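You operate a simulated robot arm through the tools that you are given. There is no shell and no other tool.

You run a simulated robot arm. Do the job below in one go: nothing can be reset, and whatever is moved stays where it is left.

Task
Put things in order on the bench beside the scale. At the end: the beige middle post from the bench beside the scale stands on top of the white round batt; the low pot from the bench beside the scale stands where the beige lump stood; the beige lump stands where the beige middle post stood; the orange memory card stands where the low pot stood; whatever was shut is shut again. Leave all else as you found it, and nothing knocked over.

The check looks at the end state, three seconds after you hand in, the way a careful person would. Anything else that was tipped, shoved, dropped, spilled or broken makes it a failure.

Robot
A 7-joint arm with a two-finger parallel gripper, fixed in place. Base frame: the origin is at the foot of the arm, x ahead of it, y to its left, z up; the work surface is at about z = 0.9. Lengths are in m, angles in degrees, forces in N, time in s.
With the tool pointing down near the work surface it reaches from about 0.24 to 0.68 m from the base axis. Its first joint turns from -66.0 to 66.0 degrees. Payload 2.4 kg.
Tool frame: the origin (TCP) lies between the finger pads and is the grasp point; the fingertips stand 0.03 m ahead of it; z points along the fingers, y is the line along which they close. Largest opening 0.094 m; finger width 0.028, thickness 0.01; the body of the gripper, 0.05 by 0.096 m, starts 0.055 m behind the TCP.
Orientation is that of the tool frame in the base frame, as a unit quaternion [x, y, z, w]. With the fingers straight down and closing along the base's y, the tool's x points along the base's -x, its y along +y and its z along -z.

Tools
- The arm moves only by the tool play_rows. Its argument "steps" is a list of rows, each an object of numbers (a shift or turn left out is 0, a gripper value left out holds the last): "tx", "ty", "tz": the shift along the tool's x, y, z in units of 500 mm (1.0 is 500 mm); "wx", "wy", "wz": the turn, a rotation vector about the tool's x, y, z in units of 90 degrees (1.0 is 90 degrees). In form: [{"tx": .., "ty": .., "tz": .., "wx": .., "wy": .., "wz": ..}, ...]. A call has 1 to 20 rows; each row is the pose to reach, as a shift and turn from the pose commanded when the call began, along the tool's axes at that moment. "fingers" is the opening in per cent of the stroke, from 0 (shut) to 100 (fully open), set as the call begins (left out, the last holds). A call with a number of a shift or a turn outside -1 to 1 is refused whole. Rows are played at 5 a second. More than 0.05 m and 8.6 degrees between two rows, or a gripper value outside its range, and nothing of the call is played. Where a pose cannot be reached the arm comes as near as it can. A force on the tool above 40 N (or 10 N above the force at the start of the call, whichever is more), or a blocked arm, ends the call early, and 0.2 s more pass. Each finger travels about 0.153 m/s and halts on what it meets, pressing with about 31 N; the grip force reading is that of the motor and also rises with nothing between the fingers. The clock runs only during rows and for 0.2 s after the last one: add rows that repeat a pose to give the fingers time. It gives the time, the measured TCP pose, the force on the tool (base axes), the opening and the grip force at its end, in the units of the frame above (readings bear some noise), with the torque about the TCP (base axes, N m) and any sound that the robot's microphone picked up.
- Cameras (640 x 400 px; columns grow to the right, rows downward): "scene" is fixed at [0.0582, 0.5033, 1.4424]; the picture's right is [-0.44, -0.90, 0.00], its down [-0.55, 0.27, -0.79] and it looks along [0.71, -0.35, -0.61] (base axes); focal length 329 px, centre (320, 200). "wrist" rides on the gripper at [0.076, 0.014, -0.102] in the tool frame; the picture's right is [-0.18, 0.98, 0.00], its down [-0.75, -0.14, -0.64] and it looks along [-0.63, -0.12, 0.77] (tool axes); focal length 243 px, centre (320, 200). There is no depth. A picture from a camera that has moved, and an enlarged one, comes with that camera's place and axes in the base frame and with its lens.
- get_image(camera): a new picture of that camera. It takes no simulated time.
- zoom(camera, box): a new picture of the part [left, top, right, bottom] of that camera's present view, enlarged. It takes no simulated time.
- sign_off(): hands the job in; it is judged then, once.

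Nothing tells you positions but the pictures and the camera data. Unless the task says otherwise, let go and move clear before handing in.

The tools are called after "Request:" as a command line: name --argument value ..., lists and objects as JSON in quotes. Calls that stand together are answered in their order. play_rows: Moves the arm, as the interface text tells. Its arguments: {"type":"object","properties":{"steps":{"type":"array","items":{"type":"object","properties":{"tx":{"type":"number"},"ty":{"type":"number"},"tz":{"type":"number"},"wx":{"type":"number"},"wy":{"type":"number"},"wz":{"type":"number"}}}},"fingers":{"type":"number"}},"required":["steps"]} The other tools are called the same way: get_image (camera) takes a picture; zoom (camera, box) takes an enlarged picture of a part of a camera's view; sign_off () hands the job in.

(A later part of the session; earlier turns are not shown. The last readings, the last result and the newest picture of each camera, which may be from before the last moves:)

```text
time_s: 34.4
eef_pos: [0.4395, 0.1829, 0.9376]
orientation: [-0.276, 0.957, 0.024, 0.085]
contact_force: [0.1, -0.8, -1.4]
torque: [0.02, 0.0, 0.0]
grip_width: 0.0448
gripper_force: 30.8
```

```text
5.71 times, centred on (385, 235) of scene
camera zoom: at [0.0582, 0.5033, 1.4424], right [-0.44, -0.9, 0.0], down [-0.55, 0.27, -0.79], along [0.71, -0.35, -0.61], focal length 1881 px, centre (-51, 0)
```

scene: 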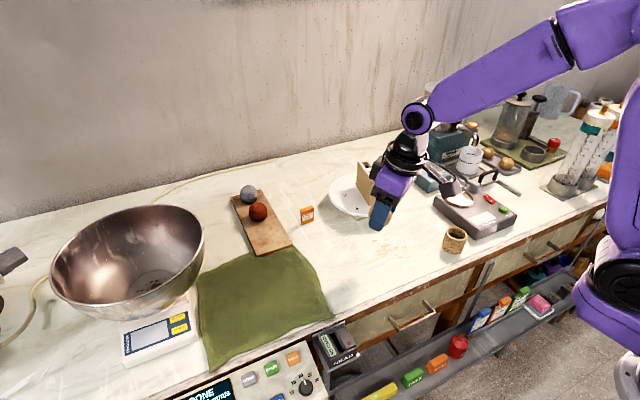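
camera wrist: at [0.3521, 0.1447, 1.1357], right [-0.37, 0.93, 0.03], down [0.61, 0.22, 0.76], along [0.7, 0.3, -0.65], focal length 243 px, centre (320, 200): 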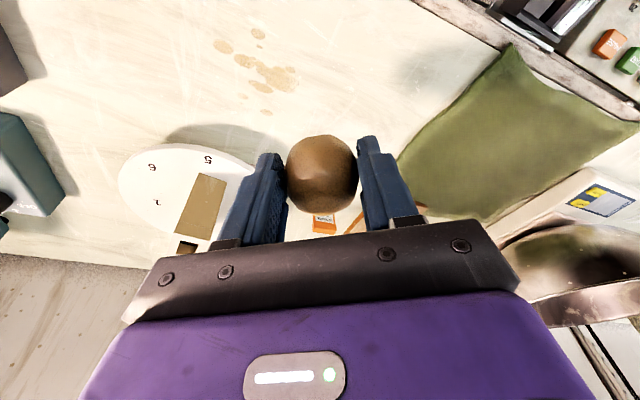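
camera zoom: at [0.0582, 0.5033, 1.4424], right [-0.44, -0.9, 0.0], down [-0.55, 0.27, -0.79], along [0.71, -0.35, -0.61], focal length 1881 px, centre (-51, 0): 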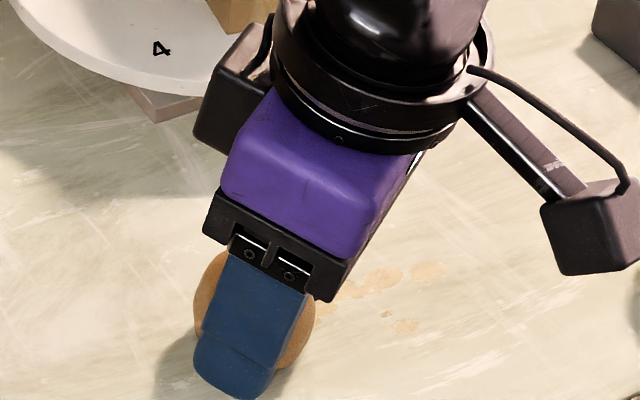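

Request:
play_rows --steps '[{"tx": 0.0004, "tz": 0.002}, {"tx": 0.0004, "tz": 0.002}]'

Request:
play_rows --steps '[{"tx": 0.0004, "tz": 0.002}, {"tx": 0.0004, "tz": 0.002}]'

Request:
play_rows --steps '[{"tx": 0.0004, "tz": 0.002}, {"tx": 0.0004, "tz": 0.002}]'

Request:
get_image --camera "wrist"

```text
time_s: 35.0
eef_pos: [0.4395, 0.1829, 0.9358]
orientation: [-0.275, 0.957, 0.024, 0.083]
contact_force: [-0.2, 0.1, -0.6]
torque: [0.0, 0.03, -0.03]
grip_width: 0.0453
gripper_force: 31.5
```

```text
time_s: 35.6
eef_pos: [0.439, 0.1835, 0.9353]
orientation: [-0.277, 0.957, 0.025, 0.084]
contact_force: [-4.1, -1.9, 12.7]
torque: [0.05, 0.08, 0.0]
grip_width: 0.045
gripper_force: 30.8
```

```text
time_s: 36.2
eef_pos: [0.439, 0.1842, 0.9347]
orientation: [-0.275, 0.957, 0.025, 0.085]
contact_force: [-7.0, -1.8, 25.6]
torque: [0.05, 0.01, 0.03]
grip_width: 0.0452
gripper_force: 31.1
```

```text
taken
camera wrist: at [0.3536, 0.1459, 1.0235], right [-0.37, 0.93, 0.03], down [0.61, 0.21, 0.77], along [0.7, 0.3, -0.64], focal length 243 px, centre (320, 200)
```

wrist: 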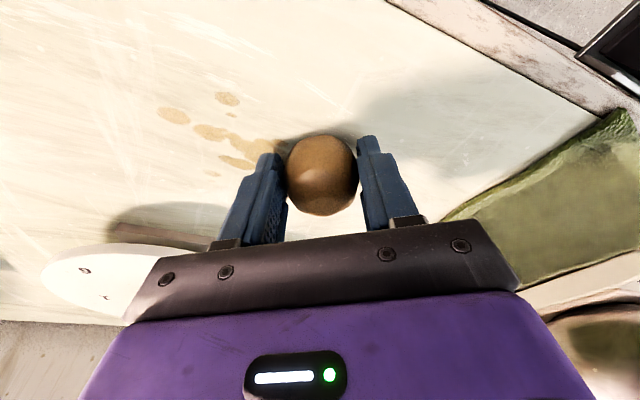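

Contact at TCP z≈0.9355, so the lump is on the bench. I'll relieve most of the push, then open.

Request:
play_rows --steps '[{"tx": -0.0004, "tz": -0.003}, {"tx": -0.0004, "tz": -0.003}]'

Request:
play_rows --steps '[{}, {}, {}]' --fingers 65

Request:
get_image --camera "wrist"

```text
time_s: 36.8
eef_pos: [0.4391, 0.1835, 0.9348]
orientation: [-0.275, 0.958, 0.023, 0.083]
contact_force: [0.6, 0.4, 2.9]
torque: [0.03, -0.11, -0.01]
grip_width: 0.0448
gripper_force: 31.2
```

```text
time_s: 37.6
eef_pos: [0.4404, 0.1835, 0.9358]
orientation: [-0.275, 0.957, 0.024, 0.085]
contact_force: [-1.0, -0.5, 0.6]
torque: [0.01, 0.01, -0.03]
grip_width: 0.0613
gripper_force: 0.1
```

```text
taken
camera wrist: at [0.3533, 0.1459, 1.0245], right [-0.37, 0.93, 0.03], down [0.61, 0.22, 0.76], along [0.7, 0.3, -0.65], focal length 243 px, centre (320, 200)
```

wrist: 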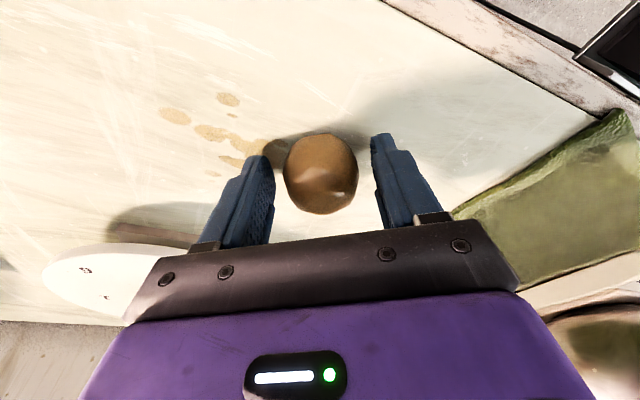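

Request:
play_rows --steps '[{}, {}, {"tx": -0.0088, "tz": -0.05}, {"tx": -0.0194, "tz": -0.11}, {"tx": -0.03, "tz": -0.17}, {"tx": -0.0405, "tz": -0.23}, {"tx": -0.0511, "tz": -0.29}, {"tx": -0.0511, "tz": -0.29}]' --fingers 100

Request:
get_image --camera "scene"

Request:
get_image --camera "wrist"

```text
time_s: 39.4
eef_pos: [0.4393, 0.184, 1.0834]
orientation: [-0.275, 0.957, 0.024, 0.084]
contact_force: [0.5, 0.1, 0.6]
torque: [0.01, 0.04, -0.01]
grip_width: 0.0941
gripper_force: 0.1
```

```text
taken
```

scene: 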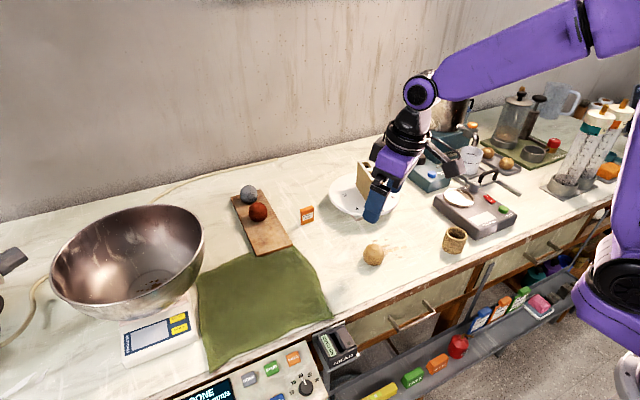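

```text
taken
camera wrist: at [0.3543, 0.1469, 1.1725], right [-0.37, 0.93, 0.03], down [0.61, 0.22, 0.76], along [0.7, 0.3, -0.65], focal length 243 px, centre (320, 200)
```

wrist: 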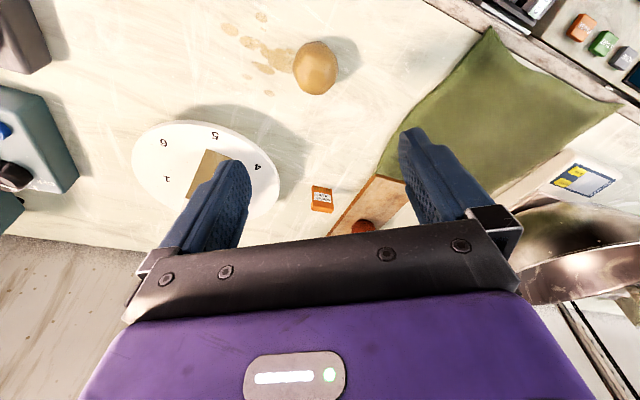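

The lump now stands where the post was. Next is the pot near (0.398, 0.003); I'll fly above it with the same tilt but yaw 0, so it can later be set down at the far spot upright.

Request:
play_rows --steps '[{"tx": 0.0377, "ty": -0.037, "tz": -0.0066, "wx": 0.0089, "wz": 0.0503}, {"tx": 0.0753, "ty": -0.0741, "tz": -0.0133, "wx": 0.0177, "wz": 0.1005}, {"tx": 0.113, "ty": -0.1111, "tz": -0.0199, "wx": 0.0266, "wz": 0.1508}, {"tx": 0.1506, "ty": -0.1481, "tz": -0.0266, "wx": 0.0354, "wz": 0.2011}, {"tx": 0.1883, "ty": -0.1851, "tz": -0.0332, "wx": 0.0443, "wz": 0.2514}, {"tx": 0.2259, "ty": -0.2222, "tz": -0.0399, "wx": 0.0531, "wz": 0.3016}, {"tx": 0.2636, "ty": -0.2592, "tz": -0.0465, "wx": 0.062, "wz": 0.3519}, {"tx": 0.2636, "ty": -0.2592, "tz": -0.0465, "wx": 0.062, "wz": 0.3519}]' --fingers 80

Request:
get_image --camera "scene"

Request:
get_image --camera "wrist"

```text
time_s: 41.2
eef_pos: [0.3952, 0.0001, 1.0829]
orientation: [0.001, 0.996, 0.0, 0.087]
contact_force: [-0.4, -1.0, -0.2]
torque: [-0.01, 0.01, -0.01]
grip_width: 0.075
gripper_force: 0.1
```

```text
taken
```

scene: 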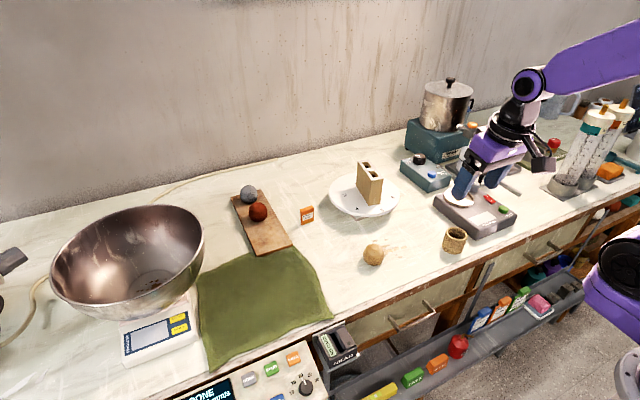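

```text
taken
camera wrist: at [0.3029, 0.0147, 1.1724], right [0.18, 0.98, 0.03], down [0.63, -0.14, 0.76], along [0.75, -0.12, -0.65], focal length 243 px, centre (320, 200)
```

wrist: 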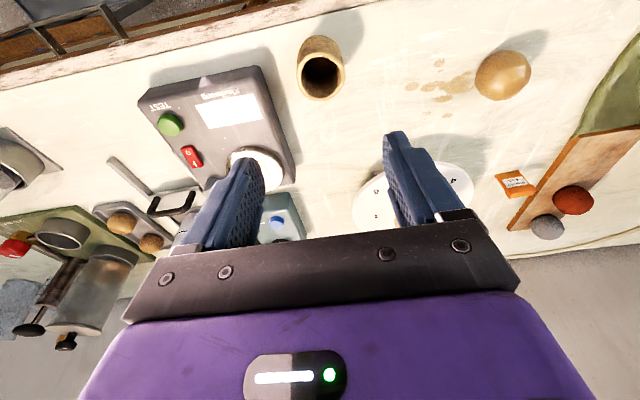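

Request:
zoom --camera "wrist" --box '[250, 10, 410, 130]'

Request:
zoom --camera "scene" --box '[415, 205, 495, 265]'

```text
3.33 times, centred on (330, 70) of wrist
camera zoom: at [0.3029, 0.0147, 1.1724], right [0.18, 0.98, 0.03], down [0.63, -0.14, 0.76], along [0.75, -0.12, -0.65], focal length 809 px, centre (287, 633)
```

zoom: 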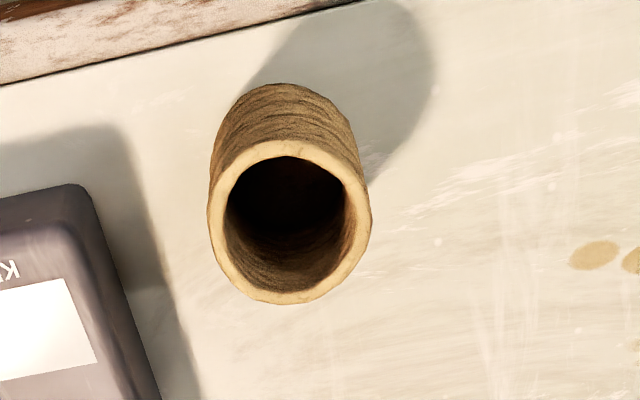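

```text
6.67 times, centred on (455, 235) of scene
camera zoom: at [0.0582, 0.5033, 1.4424], right [-0.44, -0.9, 0.0], down [-0.55, 0.27, -0.79], along [0.71, -0.35, -0.61], focal length 2195 px, centre (-580, -33)
```

zoom: 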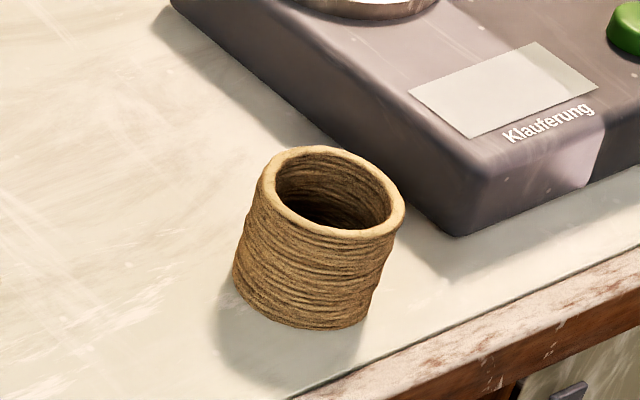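

The rim centre triangulates to (0.395, 0.005) at z≈0.948 with diameter about 0.046. I'll descend around it with the fingers partly open to clear the grey device.

Request:
play_rows --steps '[{"tx": 0.004, "ty": 0.01}, {"tx": 0.0127, "ty": 0.01, "tz": 0.05}, {"tx": 0.0218, "ty": 0.01, "tz": 0.1}, {"tx": 0.031, "ty": 0.01, "tz": 0.15}, {"tx": 0.04, "ty": 0.01, "tz": 0.2}, {"tx": 0.047, "ty": 0.01, "tz": 0.244}, {"tx": 0.0536, "ty": 0.01, "tz": 0.281}, {"tx": 0.0536, "ty": 0.01, "tz": 0.281}]'

Request:
get_image --camera "wrist"

Request:
zoom --camera "scene" --box '[395, 170, 515, 270]'

```text
time_s: 43.0
eef_pos: [0.3916, 0.0058, 0.9394]
orientation: [0.0, 0.996, 0.001, 0.087]
contact_force: [0.2, 0.0, 0.5]
torque: [0.0, -0.01, 0.02]
grip_width: 0.0753
gripper_force: 0.0
```

```text
taken
camera wrist: at [0.2996, 0.0206, 1.0283], right [0.18, 0.98, 0.03], down [0.63, -0.14, 0.76], along [0.75, -0.12, -0.65], focal length 243 px, centre (320, 200)
```

wrist: 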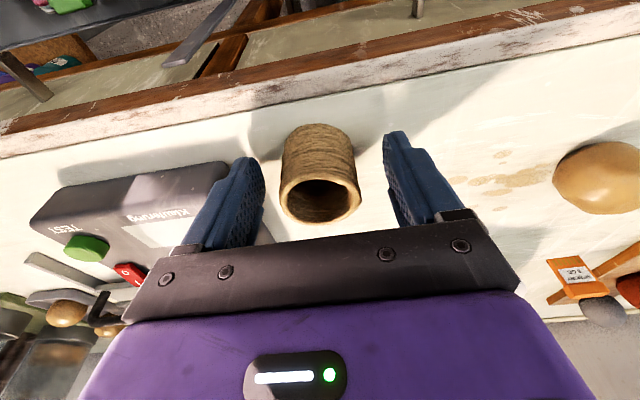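

```text
4.00 times, centred on (455, 220) of scene
camera zoom: at [0.0582, 0.5033, 1.4424], right [-0.44, -0.9, 0.0], down [-0.55, 0.27, -0.79], along [0.71, -0.35, -0.61], focal length 1317 px, centre (-220, 120)
```

zoom: 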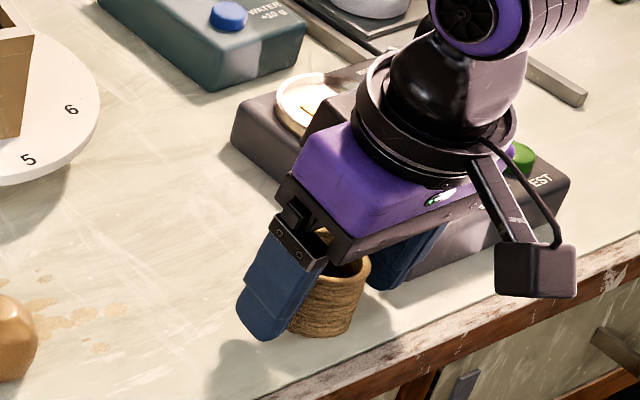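

Request:
play_rows --steps '[{}, {}, {}, {}]' --fingers 0

Request:
get_image --camera "wrist"

```text
time_s: 44.0
eef_pos: [0.3927, 0.0066, 0.9398]
orientation: [-0.001, 0.996, 0.0, 0.087]
contact_force: [-0.3, 0.5, 0.3]
torque: [-0.01, 0.03, -0.02]
grip_width: 0.0469
gripper_force: 30.9
```

```text
taken
camera wrist: at [0.2997, 0.0205, 1.0285], right [0.18, 0.98, 0.03], down [0.63, -0.14, 0.76], along [0.75, -0.12, -0.65], focal length 243 px, centre (320, 200)
```

wrist: 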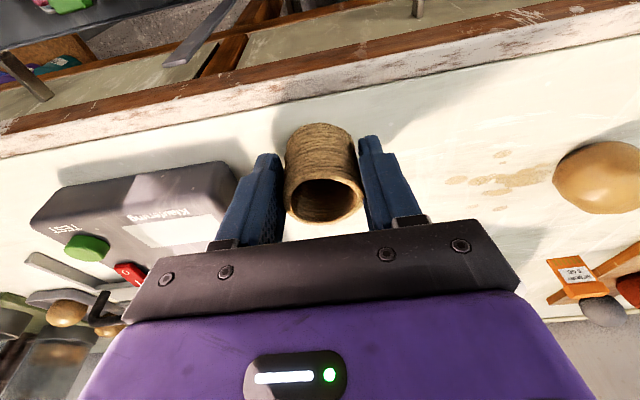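

Pot gripped at 0.047 m. I'll lift it and check it before the transfer.

Request:
play_rows --steps '[{"tx": -0.0035, "tz": -0.02}, {"tx": -0.0106, "tz": -0.06}, {"tx": -0.0194, "tz": -0.11}, {"tx": -0.0282, "tz": -0.16}, {"tx": -0.0388, "tz": -0.22}, {"tx": -0.0486, "tz": -0.2757}, {"tx": -0.0486, "tz": -0.2757}]'

Request:
get_image --camera "wrist"

Request:
get_image --camera "scene"

```text
time_s: 45.6
eef_pos: [0.3918, 0.0096, 1.0807]
orientation: [0.0, 0.996, 0.001, 0.088]
contact_force: [0.0, -0.3, -0.1]
torque: [-0.06, -0.02, -0.05]
grip_width: 0.0471
gripper_force: 30.9
```

```text
taken
camera wrist: at [0.2992, 0.023, 1.1696], right [0.18, 0.98, 0.03], down [0.63, -0.14, 0.76], along [0.75, -0.12, -0.65], focal length 243 px, centre (320, 200)
```

wrist: 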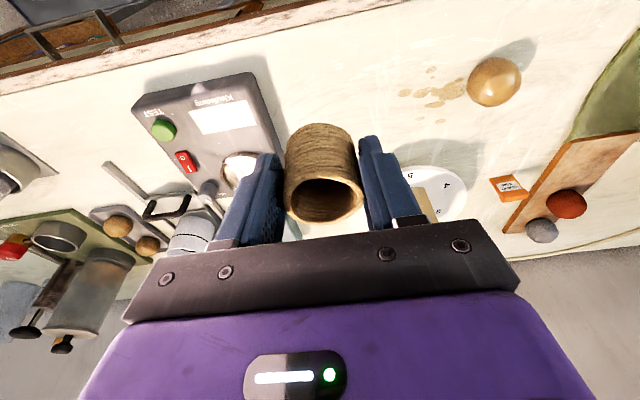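

```text
taken
```

scene: 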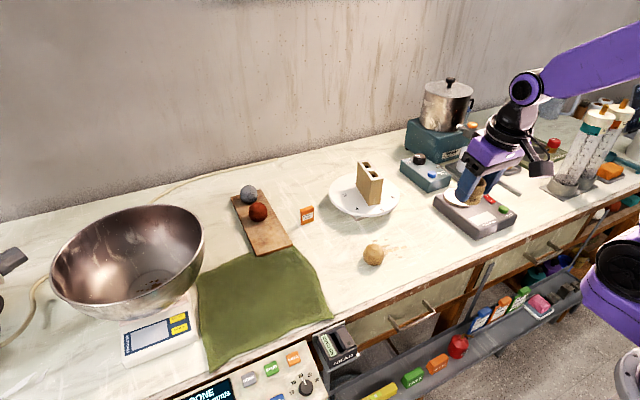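

Pot is held upright. Transferring to above the empty end of the board with yaw restored to 32°.

Request:
play_rows --steps '[{"tx": -0.0385, "ty": 0.0716, "tz": 0.0068, "wx": -0.0062, "wz": -0.0352}, {"tx": -0.077, "ty": 0.1432, "tz": 0.0136, "wx": -0.0124, "wz": -0.0704}, {"tx": -0.1155, "ty": 0.2148, "tz": 0.0203, "wx": -0.0186, "wz": -0.1056}, {"tx": -0.154, "ty": 0.2864, "tz": 0.0271, "wx": -0.0248, "wz": -0.1408}, {"tx": -0.1925, "ty": 0.358, "tz": 0.0339, "wx": -0.031, "wz": -0.176}, {"tx": -0.231, "ty": 0.4296, "tz": 0.0407, "wx": -0.0372, "wz": -0.2111}, {"tx": -0.2695, "ty": 0.5012, "tz": 0.0475, "wx": -0.0434, "wz": -0.2463}, {"tx": -0.308, "ty": 0.5728, "tz": 0.0542, "wx": -0.0496, "wz": -0.2815}, {"tx": -0.3465, "ty": 0.6444, "tz": 0.061, "wx": -0.0558, "wz": -0.3167}, {"tx": -0.385, "ty": 0.716, "tz": 0.0678, "wx": -0.062, "wz": -0.3519}, {"tx": -0.385, "ty": 0.716, "tz": 0.0678, "wx": -0.062, "wz": -0.3519}]'

Request:
get_image --camera "wrist"

Request:
zoom --camera "scene" --box '[200, 140, 350, 260]'

```text
time_s: 48.0
eef_pos: [0.5894, 0.3646, 1.0796]
orientation: [-0.276, 0.957, 0.024, 0.084]
contact_force: [0.2, -0.2, -1.5]
torque: [0.02, 0.0, 0.0]
grip_width: 0.0471
gripper_force: 31.7
```

```text
taken
camera wrist: at [0.5039, 0.3284, 1.1685], right [-0.37, 0.93, 0.03], down [0.61, 0.22, 0.76], along [0.7, 0.3, -0.65], focal length 243 px, centre (320, 200)
```

wrist: 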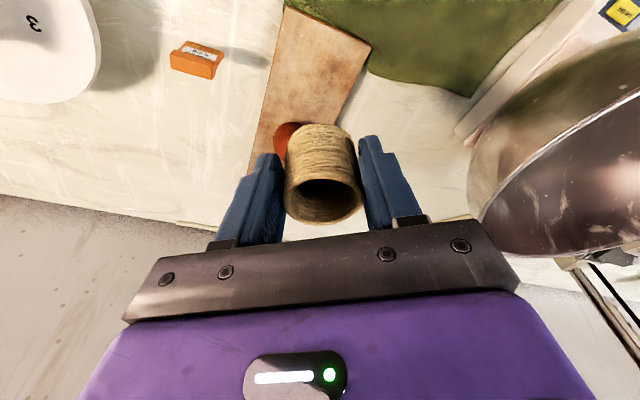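

```text
3.33 times, centred on (275, 200) of scene
camera zoom: at [0.0582, 0.5033, 1.4424], right [-0.44, -0.9, 0.0], down [-0.55, 0.27, -0.79], along [0.71, -0.35, -0.61], focal length 1097 px, centre (470, 200)
```

zoom: 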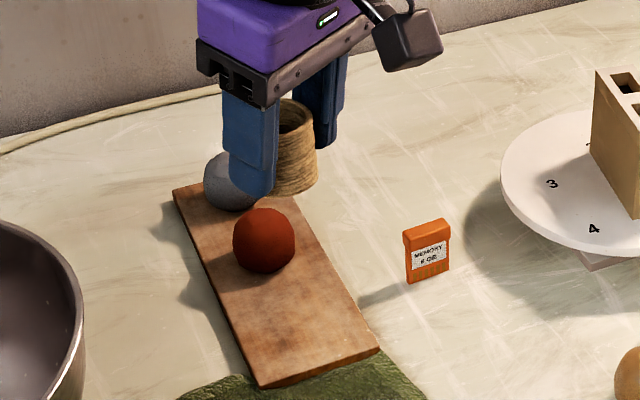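

Request:
play_rows --steps '[{"tx": 0.0086, "ty": 0.0038, "tz": 0.045}, {"tx": 0.0173, "ty": 0.0038, "tz": 0.09}, {"tx": 0.026, "ty": 0.0038, "tz": 0.135}, {"tx": 0.034, "ty": 0.0038, "tz": 0.18}, {"tx": 0.0395, "ty": 0.0038, "tz": 0.21}, {"tx": 0.0432, "ty": 0.0038, "tz": 0.2314}, {"tx": 0.0432, "ty": 0.0038, "tz": 0.2314}]'

Request:
zoom --camera "scene" --box '[200, 150, 340, 260]'

Request:
get_image --camera "wrist"

```text
time_s: 49.6
eef_pos: [0.5876, 0.3675, 0.9607]
orientation: [-0.275, 0.957, 0.024, 0.084]
contact_force: [0.4, 0.0, -0.7]
torque: [0.01, -0.04, 0.01]
grip_width: 0.0472
gripper_force: 30.6
```

```text
3.64 times, centred on (270, 205) of scene
camera zoom: at [0.0582, 0.5033, 1.4424], right [-0.44, -0.9, 0.0], down [-0.55, 0.27, -0.79], along [0.71, -0.35, -0.61], focal length 1197 px, centre (502, 182)
```

zoom: 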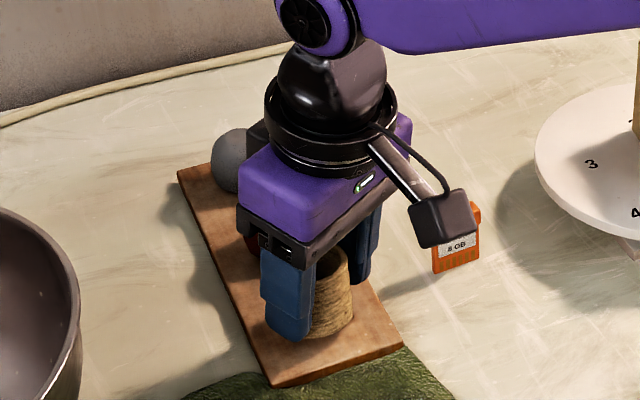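

```text
taken
camera wrist: at [0.5013, 0.3292, 1.0493], right [-0.37, 0.93, 0.03], down [0.61, 0.22, 0.76], along [0.7, 0.3, -0.65], focal length 243 px, centre (320, 200)
```

wrist: 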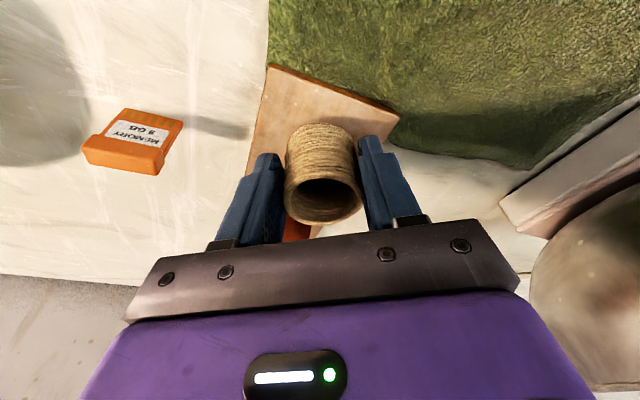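

Request:
play_rows --steps '[{"tx": 0.001, "ty": -0.001, "tz": 0.005}, {"tx": 0.0018, "ty": -0.0015, "tz": 0.01}, {"tx": 0.0018, "ty": -0.0015, "tz": 0.01}]'

Request:
play_rows --steps '[{"tx": 0.0004, "tz": 0.0025}, {"tx": 0.0004, "tz": 0.0025}]'

Request:
play_rows --steps '[{"tx": 0.0004, "tz": 0.0025}, {"tx": 0.0004, "tz": 0.0025}]'

```text
time_s: 50.4
eef_pos: [0.5871, 0.3637, 0.955]
orientation: [-0.275, 0.957, 0.024, 0.083]
contact_force: [-0.2, 0.7, -0.1]
torque: [0.01, 0.0, 0.01]
grip_width: 0.0471
gripper_force: 31.3
```

```text
time_s: 51.0
eef_pos: [0.5881, 0.3654, 0.9553]
orientation: [-0.275, 0.957, 0.024, 0.084]
contact_force: [-0.4, 0.2, -0.7]
torque: [-0.01, 0.03, -0.02]
grip_width: 0.047
gripper_force: 31.3
```

```text
time_s: 51.6
eef_pos: [0.5891, 0.3647, 0.9543]
orientation: [-0.276, 0.957, 0.024, 0.084]
contact_force: [-0.7, -0.5, -0.7]
torque: [0.0, 0.0, 0.01]
grip_width: 0.047
gripper_force: 31.4
```

Request:
play_rows --steps '[{"tx": 0.0004, "tz": 0.002}, {"tx": 0.0004, "tz": 0.002}]'

Request:
play_rows --steps '[{"tx": 0.0004, "tz": 0.002}, {"tx": 0.0004, "tz": 0.002}]'

Request:
play_rows --steps '[{"tx": 0.0002, "tz": 0.001}, {"tx": 0.0002, "tz": 0.001}]'

```text
time_s: 52.2
eef_pos: [0.5884, 0.365, 0.9532]
orientation: [-0.276, 0.957, 0.024, 0.084]
contact_force: [0.7, 0.0, -0.6]
torque: [0.01, -0.02, -0.03]
grip_width: 0.0471
gripper_force: 30.8
```

```text
time_s: 52.8
eef_pos: [0.5873, 0.3655, 0.9528]
orientation: [-0.276, 0.957, 0.024, 0.084]
contact_force: [0.4, -0.9, -0.7]
torque: [-0.02, 0.01, 0.02]
grip_width: 0.0467
gripper_force: 31.3
```

```text
time_s: 53.4
eef_pos: [0.5874, 0.3654, 0.9515]
orientation: [-0.276, 0.957, 0.024, 0.084]
contact_force: [-0.5, -0.5, 1.5]
torque: [0.0, 0.01, 0.0]
grip_width: 0.0465
gripper_force: 30.7
```

Request:
play_rows --steps '[{"tx": 0.0002, "tz": 0.001}, {"tx": 0.0002, "tz": 0.001}]'

Request:
zoom --camera "scene" --box '[230, 190, 310, 260]'

```text
time_s: 54.0
eef_pos: [0.5872, 0.3654, 0.951]
orientation: [-0.276, 0.957, 0.026, 0.085]
contact_force: [1.2, -0.9, 2.4]
torque: [0.03, 0.03, 0.0]
grip_width: 0.0465
gripper_force: 31.1
```

```text
5.71 times, centred on (270, 225) of scene
camera zoom: at [0.0582, 0.5033, 1.4424], right [-0.44, -0.9, 0.0], down [-0.55, 0.27, -0.79], along [0.71, -0.35, -0.61], focal length 1881 px, centre (606, 57)
```

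zoom: 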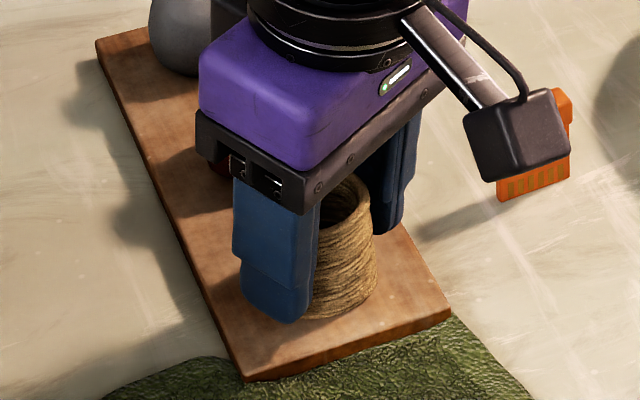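

Request:
play_rows --steps '[{"tx": 0.0003, "tz": 0.0015}, {"tx": 0.0003, "tz": 0.0015}]'

```text
time_s: 54.6
eef_pos: [0.589, 0.365, 0.9511]
orientation: [-0.276, 0.957, 0.025, 0.085]
contact_force: [0.3, -1.8, 10.3]
torque: [0.11, 0.09, 0.05]
grip_width: 0.0463
gripper_force: 30.5
```

The pot now bears on the board (about 10 N). Releasing gently.

Request:
play_rows --steps '[{}, {}, {}]' --fingers 70

Request:
get_image --camera "wrist"

Request:
zoom --camera "scene" --box '[230, 190, 310, 260]'

```text
time_s: 55.4
eef_pos: [0.5861, 0.3655, 0.9502]
orientation: [-0.276, 0.957, 0.024, 0.084]
contact_force: [-0.7, 0.8, 0.0]
torque: [-0.01, 0.01, 0.01]
grip_width: 0.0658
gripper_force: 0.0
```

```text
taken
camera wrist: at [0.5013, 0.3279, 1.0389], right [-0.37, 0.93, 0.03], down [0.61, 0.22, 0.76], along [0.7, 0.3, -0.65], focal length 243 px, centre (320, 200)
```

wrist: 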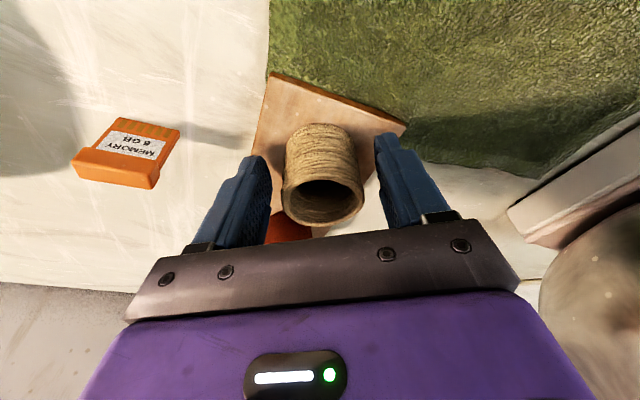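

```text
5.71 times, centred on (270, 225) of scene
camera zoom: at [0.0582, 0.5033, 1.4424], right [-0.44, -0.9, 0.0], down [-0.55, 0.27, -0.79], along [0.71, -0.35, -0.61], focal length 1881 px, centre (606, 57)
```

zoom: 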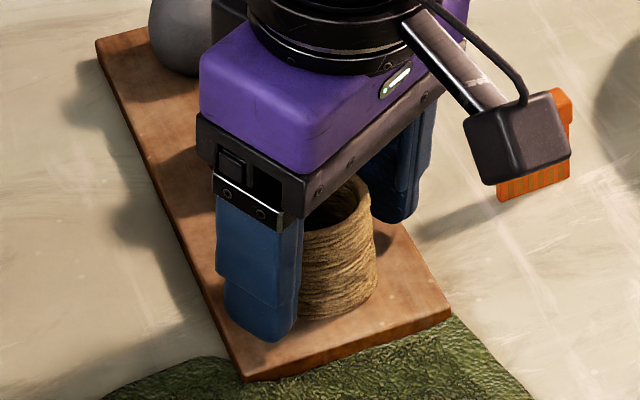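

Pot stands on its own. Rising vertically.

Request:
play_rows --steps '[{"tx": -0.0044, "tz": -0.025}, {"tx": -0.0132, "tz": -0.075}, {"tx": -0.0229, "tz": -0.13}, {"tx": -0.0326, "tz": -0.185}, {"tx": -0.0423, "tz": -0.24}, {"tx": -0.0467, "tz": -0.265}, {"tx": -0.0467, "tz": -0.265}]'

Request:
get_image --camera "scene"

Request:
get_image --camera "wrist"

```text
time_s: 57.0
eef_pos: [0.5868, 0.3648, 1.0846]
orientation: [-0.276, 0.957, 0.024, 0.085]
contact_force: [0.3, 0.7, -0.4]
torque: [0.0, 0.0, -0.01]
grip_width: 0.0658
gripper_force: 0.1
```

```text
taken
```

scene: 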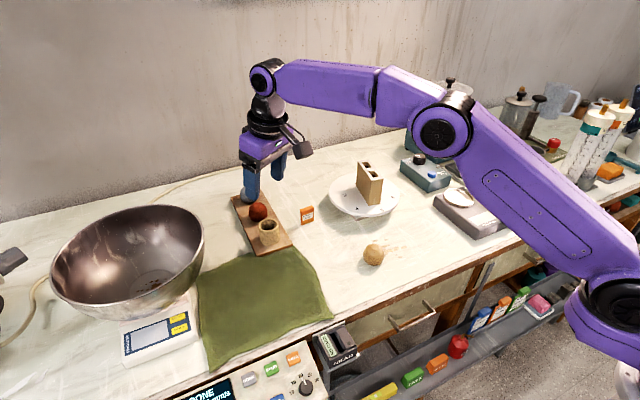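

```text
taken
camera wrist: at [0.5008, 0.3269, 1.1732], right [-0.37, 0.93, 0.03], down [0.61, 0.22, 0.76], along [0.7, 0.3, -0.65], focal length 243 px, centre (320, 200)
```

wrist: 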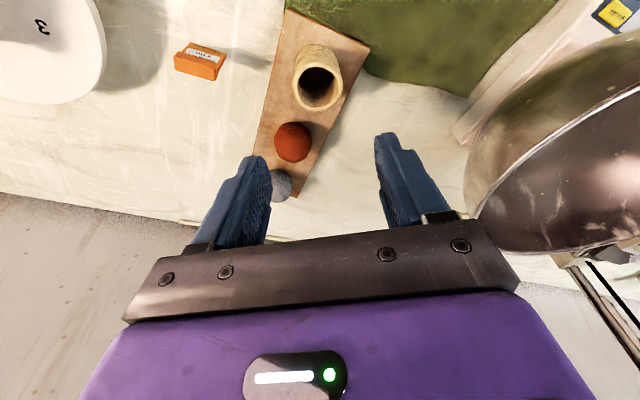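

The pot is on the board. Now the card: I'll zoom to fix its position and orientation.

Request:
zoom --camera "wrist" --box '[150, 20, 270, 110]'

Request:
zoom --camera "scene" --box '[280, 190, 340, 235]'

Request:
zoom --camera "scene" --box '[225, 185, 325, 260]'

```text
4.44 times, centred on (210, 65) of wrist
camera zoom: at [0.5008, 0.3269, 1.1732], right [-0.37, 0.93, 0.03], down [0.61, 0.22, 0.76], along [0.7, 0.3, -0.65], focal length 1078 px, centre (809, 800)
```

zoom: 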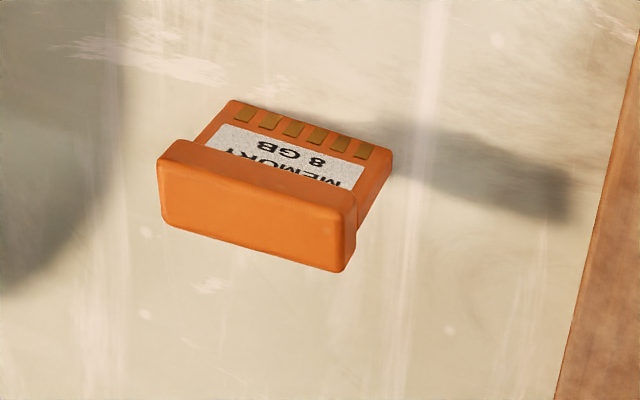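

```text
8.89 times, centred on (310, 212) of scene
camera zoom: at [0.0582, 0.5033, 1.4424], right [-0.44, -0.9, 0.0], down [-0.55, 0.27, -0.79], along [0.71, -0.35, -0.61], focal length 2926 px, centre (409, 89)
```

zoom: 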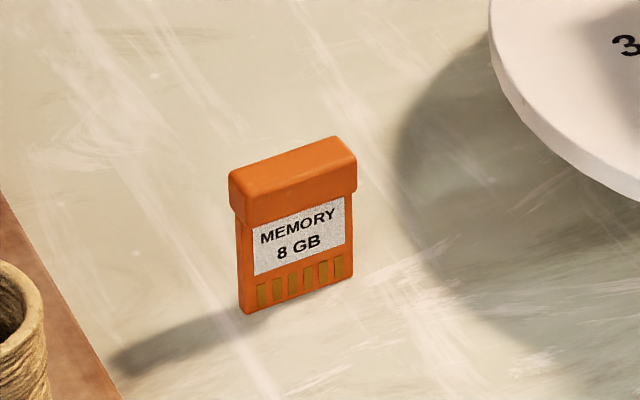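

```text
5.33 times, centred on (275, 222) of scene
camera zoom: at [0.0582, 0.5033, 1.4424], right [-0.44, -0.9, 0.0], down [-0.55, 0.27, -0.79], along [0.71, -0.35, -0.61], focal length 1756 px, centre (560, 80)
```

zoom: 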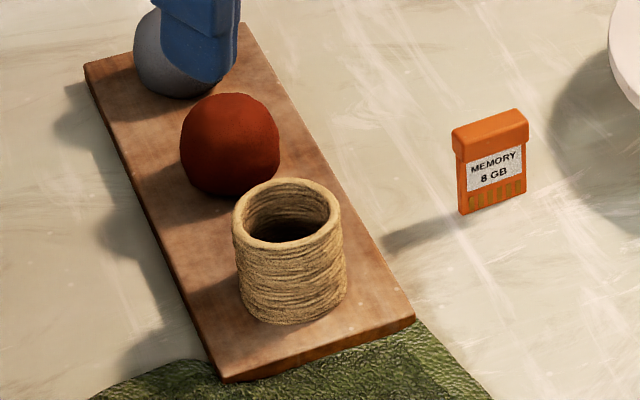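

The card's base centre is about (0.62, 0.262), width along y, top near z=0.95. I'll straighten the tool, then turn it 90° so the fingers close across the card's thickness.

Request:
play_rows --steps '[{"tx": 0.0365, "ty": -0.015, "tz": -0.0065, "wy": 0.028}, {"tx": 0.073, "ty": -0.03, "tz": -0.0129, "wy": 0.056}, {"tx": 0.1095, "ty": -0.045, "tz": -0.0194, "wy": 0.083}, {"tx": 0.146, "ty": -0.06, "tz": -0.0258, "wy": 0.109}, {"tx": 0.146, "ty": -0.06, "tz": -0.0258, "wy": 0.109}]'

```text
time_s: 58.2
eef_pos: [0.5393, 0.3003, 1.0832]
orientation: [-0.277, 0.961, 0.001, 0.001]
contact_force: [0.3, 1.1, 0.2]
torque: [-0.01, 0.02, 0.0]
grip_width: 0.0657
gripper_force: 0.0
```

Request:
play_rows --steps '[{"tx": -0.0117, "ty": -0.0186, "wz": -0.084}, {"tx": -0.0233, "ty": -0.0371, "wz": -0.168}, {"tx": -0.035, "ty": -0.0557, "wz": -0.251}, {"tx": -0.0467, "ty": -0.0743, "wz": -0.335}, {"tx": -0.0583, "ty": -0.0928, "wz": -0.419}, {"tx": -0.07, "ty": -0.1114, "wz": -0.503}, {"tx": -0.0816, "ty": -0.13, "wz": -0.586}, {"tx": -0.0933, "ty": -0.1485, "wz": -0.67}, {"tx": -0.0933, "ty": -0.1485, "wz": -0.67}]'

Request:
get_image --camera "wrist"

Request:
get_image --camera "scene"

```text
time_s: 60.2
eef_pos: [0.6183, 0.2632, 1.0842]
orientation: [0.722, -0.692, 0.0, -0.001]
contact_force: [1.4, 0.0, -0.1]
torque: [-0.02, 0.05, -0.01]
grip_width: 0.0659
gripper_force: 0.2
```

```text
taken
camera wrist: at [0.6078, 0.1862, 1.1882], right [-0.99, 0.14, 0.0], down [0.11, 0.76, 0.64], along [0.09, 0.64, -0.77], focal length 243 px, centre (320, 200)
```

wrist: 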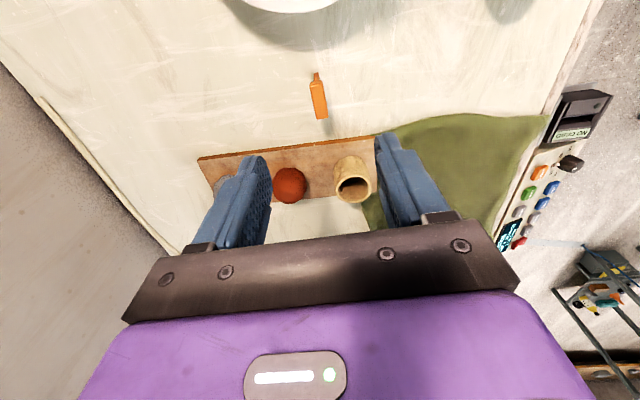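

```text
taken
```

scene: 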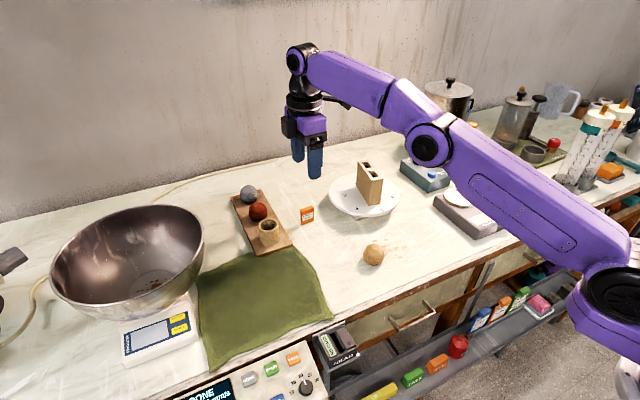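

Request:
zoom --camera "wrist" --box '[270, 50, 370, 140]'

```text
4.44 times, centred on (320, 95) of wrist
camera zoom: at [0.6078, 0.1862, 1.1882], right [-0.99, 0.14, 0.0], down [0.11, 0.76, 0.64], along [0.09, 0.64, -0.77], focal length 1078 px, centre (320, 667)
```

zoom: 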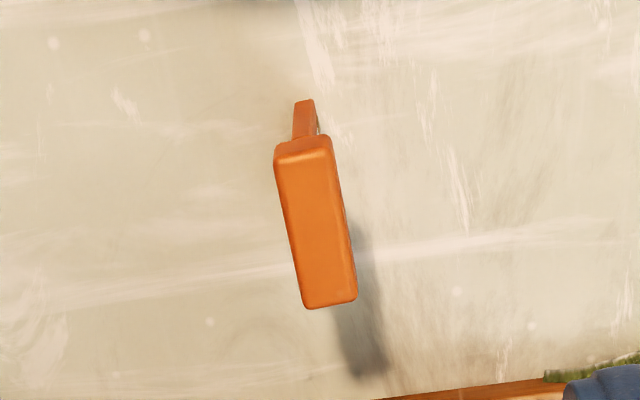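

The card is well aligned with the fingers (centre 0.619, 0.262; yaw matches). Descending to grasp its upper part.

Request:
play_rows --steps '[{"tx": 0.002, "ty": -0.001, "tz": 0.05}, {"tx": 0.002, "ty": -0.001, "tz": 0.1}, {"tx": 0.002, "ty": -0.001, "tz": 0.15}, {"tx": 0.002, "ty": -0.001, "tz": 0.2}, {"tx": 0.002, "ty": -0.001, "tz": 0.25}, {"tx": 0.002, "ty": -0.001, "tz": 0.288}, {"tx": 0.002, "ty": -0.001, "tz": 0.288}]'

Request:
get_image --camera "wrist"

Request:
zoom --camera "scene" --box '[250, 140, 370, 240]'

```text
time_s: 61.8
eef_pos: [0.6205, 0.2609, 0.9416]
orientation: [0.722, -0.692, 0.001, -0.002]
contact_force: [0.2, 0.2, -0.1]
torque: [0.0, -0.02, 0.04]
grip_width: 0.0659
gripper_force: 0.0
```

```text
taken
camera wrist: at [0.6096, 0.1843, 1.0446], right [-0.99, 0.14, 0.0], down [0.11, 0.76, 0.64], along [0.09, 0.64, -0.77], focal length 243 px, centre (320, 200)
```

wrist: 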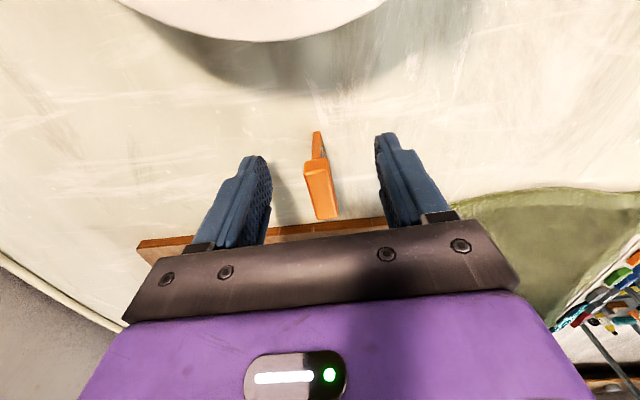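

```text
4.00 times, centred on (310, 190) of scene
camera zoom: at [0.0582, 0.5033, 1.4424], right [-0.44, -0.9, 0.0], down [-0.55, 0.27, -0.79], along [0.71, -0.35, -0.61], focal length 1317 px, centre (360, 240)
```

zoom: 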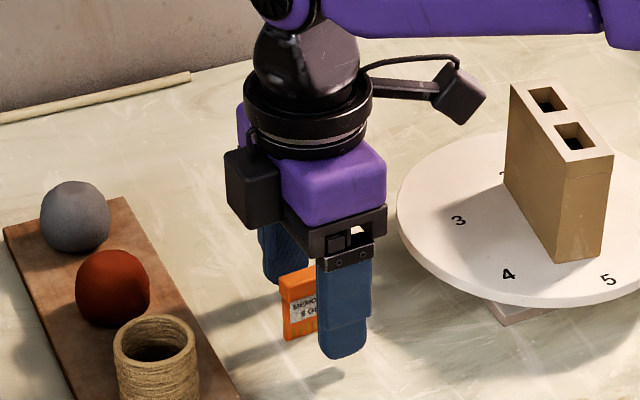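

Request:
play_rows --steps '[{}, {}, {}, {}, {}]' --fingers 0

Request:
get_image --camera "wrist"

```text
time_s: 63.0
eef_pos: [0.621, 0.261, 0.9418]
orientation: [0.722, -0.692, 0.001, -0.001]
contact_force: [-0.3, 0.0, 0.2]
torque: [-0.01, -0.02, -0.01]
grip_width: 0.0157
gripper_force: 30.8
```

```text
taken
camera wrist: at [0.6096, 0.1843, 1.0449], right [-0.99, 0.14, 0.0], down [0.11, 0.76, 0.64], along [0.09, 0.64, -0.77], focal length 243 px, centre (320, 200)
```

wrist: 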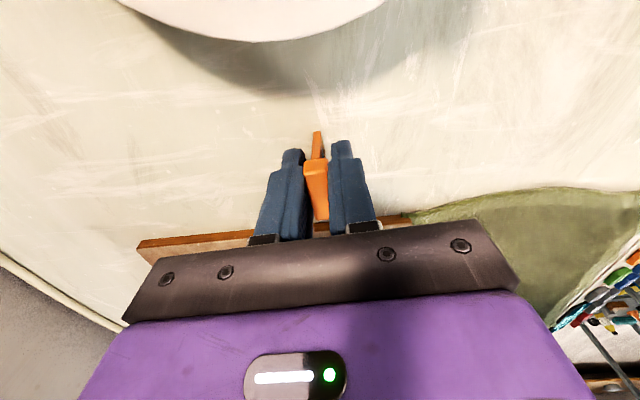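

Card gripped (0.016 m). Lifting and carrying it to the pot's old place.

Request:
play_rows --steps '[{"tz": -0.02}, {"tz": -0.06}, {"tz": -0.12}, {"tz": -0.18}, {"tz": -0.24}, {"tz": -0.28}, {"tz": -0.28}]'

Request:
play_rows --steps '[{"tx": 0.0495, "ty": 0.0473}, {"tx": 0.0989, "ty": 0.0945}, {"tx": 0.1484, "ty": 0.1418}, {"tx": 0.1978, "ty": 0.189}, {"tx": 0.2473, "ty": 0.2363}, {"tx": 0.2968, "ty": 0.2836}, {"tx": 0.3462, "ty": 0.3308}, {"tx": 0.3957, "ty": 0.3781}, {"tx": 0.4451, "ty": 0.4253}, {"tx": 0.4946, "ty": 0.4726}, {"tx": 0.4946, "ty": 0.4726}]'

Request:
get_image --camera "wrist"

Request:
get_image --camera "scene"

```text
time_s: 64.6
eef_pos: [0.6195, 0.2613, 1.0808]
orientation: [0.722, -0.691, 0.001, -0.002]
contact_force: [-0.1, -0.5, 0.2]
torque: [0.0, -0.01, -0.03]
grip_width: 0.0158
gripper_force: 31.3
```

```text
time_s: 67.0
eef_pos: [0.3933, 0.0032, 1.08]
orientation: [0.722, -0.692, 0.0, -0.001]
contact_force: [-0.7, 0.8, 0.0]
torque: [-0.02, 0.02, -0.01]
grip_width: 0.0156
gripper_force: 31.0
```

```text
taken
camera wrist: at [0.3836, -0.0744, 1.1824], right [-0.99, 0.14, 0.0], down [0.11, 0.76, 0.64], along [0.09, 0.64, -0.77], focal length 243 px, centre (320, 200)
```

wrist: 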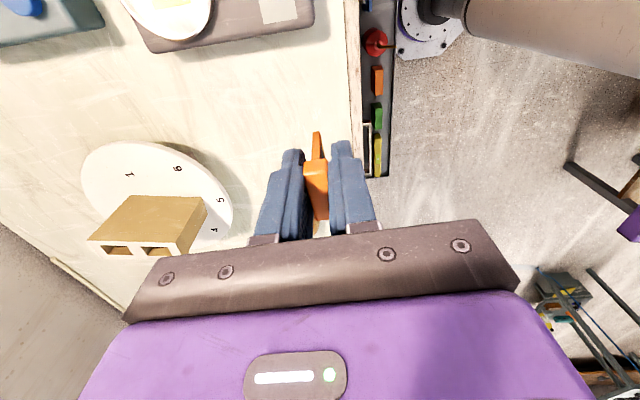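

```text
taken
```

scene: 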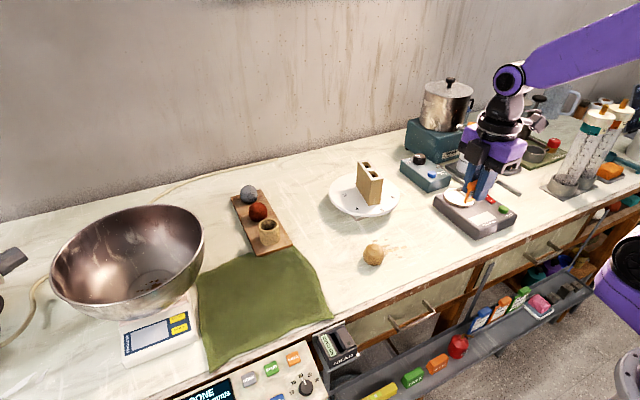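

Request:
play_rows --steps '[{"tx": -0.0016, "ty": -0.003, "tz": 0.045}, {"tx": -0.0016, "ty": -0.003, "tz": 0.09}, {"tx": -0.0016, "ty": -0.003, "tz": 0.135}, {"tx": -0.0016, "ty": -0.003, "tz": 0.18}, {"tx": -0.0016, "ty": -0.003, "tz": 0.225}, {"tx": -0.0016, "ty": -0.003, "tz": 0.26}, {"tx": -0.0016, "ty": -0.003, "tz": 0.26}]'

Request:
play_rows --steps '[{"tz": 0.005}, {"tz": 0.01}, {"tz": 0.01}]'

Request:
zoom --camera "scene" --box '[400, 180, 510, 265]'

```text
time_s: 68.6
eef_pos: [0.3962, 0.0042, 0.95]
orientation: [0.722, -0.692, -0.001, -0.001]
contact_force: [-1.2, -0.6, -0.8]
torque: [0.0, 0.0, -0.01]
grip_width: 0.0155
gripper_force: 30.6
```

```text
time_s: 69.4
eef_pos: [0.3975, 0.005, 0.9447]
orientation: [0.722, -0.692, 0.001, -0.003]
contact_force: [0.1, 0.1, -0.7]
torque: [-0.04, 0.02, 0.02]
grip_width: 0.0158
gripper_force: 31.1
```

```text
4.71 times, centred on (455, 222) of scene
camera zoom: at [0.0582, 0.5033, 1.4424], right [-0.44, -0.9, 0.0], down [-0.55, 0.27, -0.79], along [0.71, -0.35, -0.61], focal length 1549 px, centre (-315, 94)
```

zoom: 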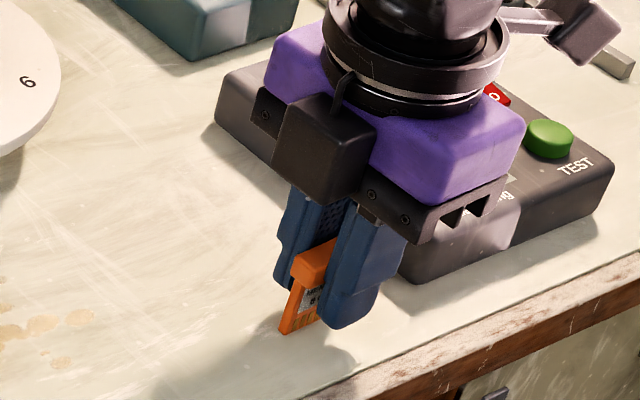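

Request:
play_rows --steps '[{"ty": 0.002, "tz": 0.002}, {"ty": 0.003, "tz": 0.003}, {"ty": 0.003, "tz": 0.003}]'

Request:
play_rows --steps '[{"tz": 0.002}, {"tz": 0.002}]'

Request:
play_rows --steps '[{"tz": 0.001}, {"tz": 0.001}]'

```text
time_s: 70.2
eef_pos: [0.3948, 0.0056, 0.9431]
orientation: [0.721, -0.693, 0.0, -0.001]
contact_force: [-0.5, -0.2, -0.9]
torque: [-0.01, 0.02, 0.0]
grip_width: 0.0159
gripper_force: 30.6
```

```text
time_s: 70.8
eef_pos: [0.394, 0.0054, 0.9428]
orientation: [0.722, -0.692, 0.0, -0.002]
contact_force: [1.1, -0.5, 0.3]
torque: [0.0, 0.01, 0.0]
grip_width: 0.016
gripper_force: 30.8
```

```text
time_s: 71.4
eef_pos: [0.3948, 0.0059, 0.9418]
orientation: [0.721, -0.693, 0.0, -0.001]
contact_force: [-1.9, -0.3, 0.2]
torque: [-0.01, 0.01, -0.02]
grip_width: 0.0158
gripper_force: 30.8
```

Request:
play_rows --steps '[{"tz": 0.001}, {"tz": 0.001}]'

Request:
play_rows --steps '[{"tz": 0.001}, {"tz": 0.001}]'

Request:
zoom --camera "scene" --box '[430, 210, 480, 250]'

```text
time_s: 72.0
eef_pos: [0.3958, 0.005, 0.9423]
orientation: [0.722, -0.692, 0.001, -0.002]
contact_force: [-0.1, -0.3, -0.7]
torque: [-0.01, 0.02, 0.02]
grip_width: 0.0158
gripper_force: 30.5
```

```text
time_s: 72.6
eef_pos: [0.3951, 0.0053, 0.9413]
orientation: [0.722, -0.692, 0.0, -0.002]
contact_force: [-0.5, 0.4, 1.3]
torque: [0.04, -0.07, -0.01]
grip_width: 0.016
gripper_force: 31.0
```

```text
10.00 times, centred on (455, 230) of scene
camera zoom: at [0.0582, 0.5033, 1.4424], right [-0.44, -0.9, 0.0], down [-0.55, 0.27, -0.79], along [0.71, -0.35, -0.61], focal length 3292 px, centre (-1030, -100)
```

zoom: 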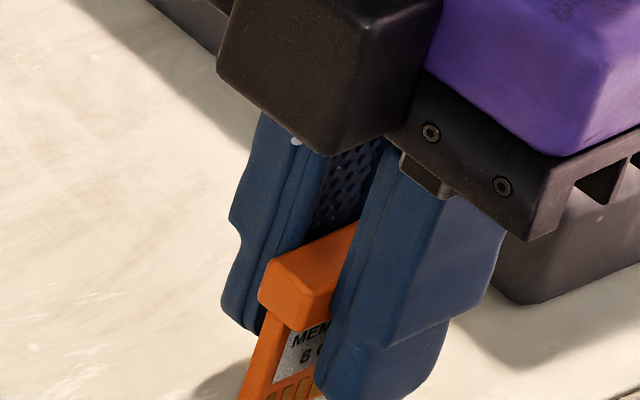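

Request:
play_rows --steps '[{"tz": 0.0012}, {"tz": 0.0012}]'

```text
time_s: 73.2
eef_pos: [0.3942, 0.0052, 0.9413]
orientation: [0.721, -0.693, 0.001, -0.004]
contact_force: [0.2, -0.3, 15.4]
torque: [0.05, -0.02, -0.01]
grip_width: 0.0158
gripper_force: 30.7
```

The card is on the bench (15 N). Easing slightly and releasing.

Request:
play_rows --steps '[{"tz": -0.0008}, {"tz": -0.0008}]'

Request:
play_rows --steps '[{}, {}, {}, {}]' --fingers 55

Request:
get_image --camera "wrist"

```text
time_s: 73.8
eef_pos: [0.3933, 0.0055, 0.9413]
orientation: [0.722, -0.692, 0.001, -0.002]
contact_force: [2.1, 0.1, 8.9]
torque: [0.02, -0.08, -0.01]
grip_width: 0.0158
gripper_force: 31.4
```

```text
time_s: 74.8
eef_pos: [0.394, 0.0058, 0.941]
orientation: [0.722, -0.692, 0.0, -0.001]
contact_force: [-0.3, 1.2, -1.0]
torque: [-0.04, -0.01, -0.05]
grip_width: 0.0516
gripper_force: 0.1
```

```text
taken
camera wrist: at [0.383, -0.0717, 1.0442], right [-0.99, 0.14, 0.0], down [0.11, 0.76, 0.64], along [0.09, 0.64, -0.77], focal length 243 px, centre (320, 200)
```

wrist: 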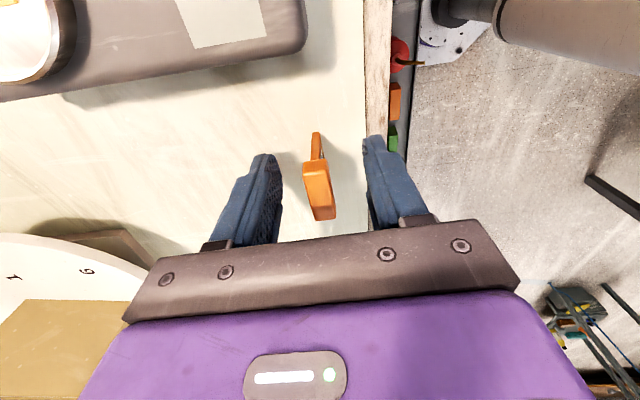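

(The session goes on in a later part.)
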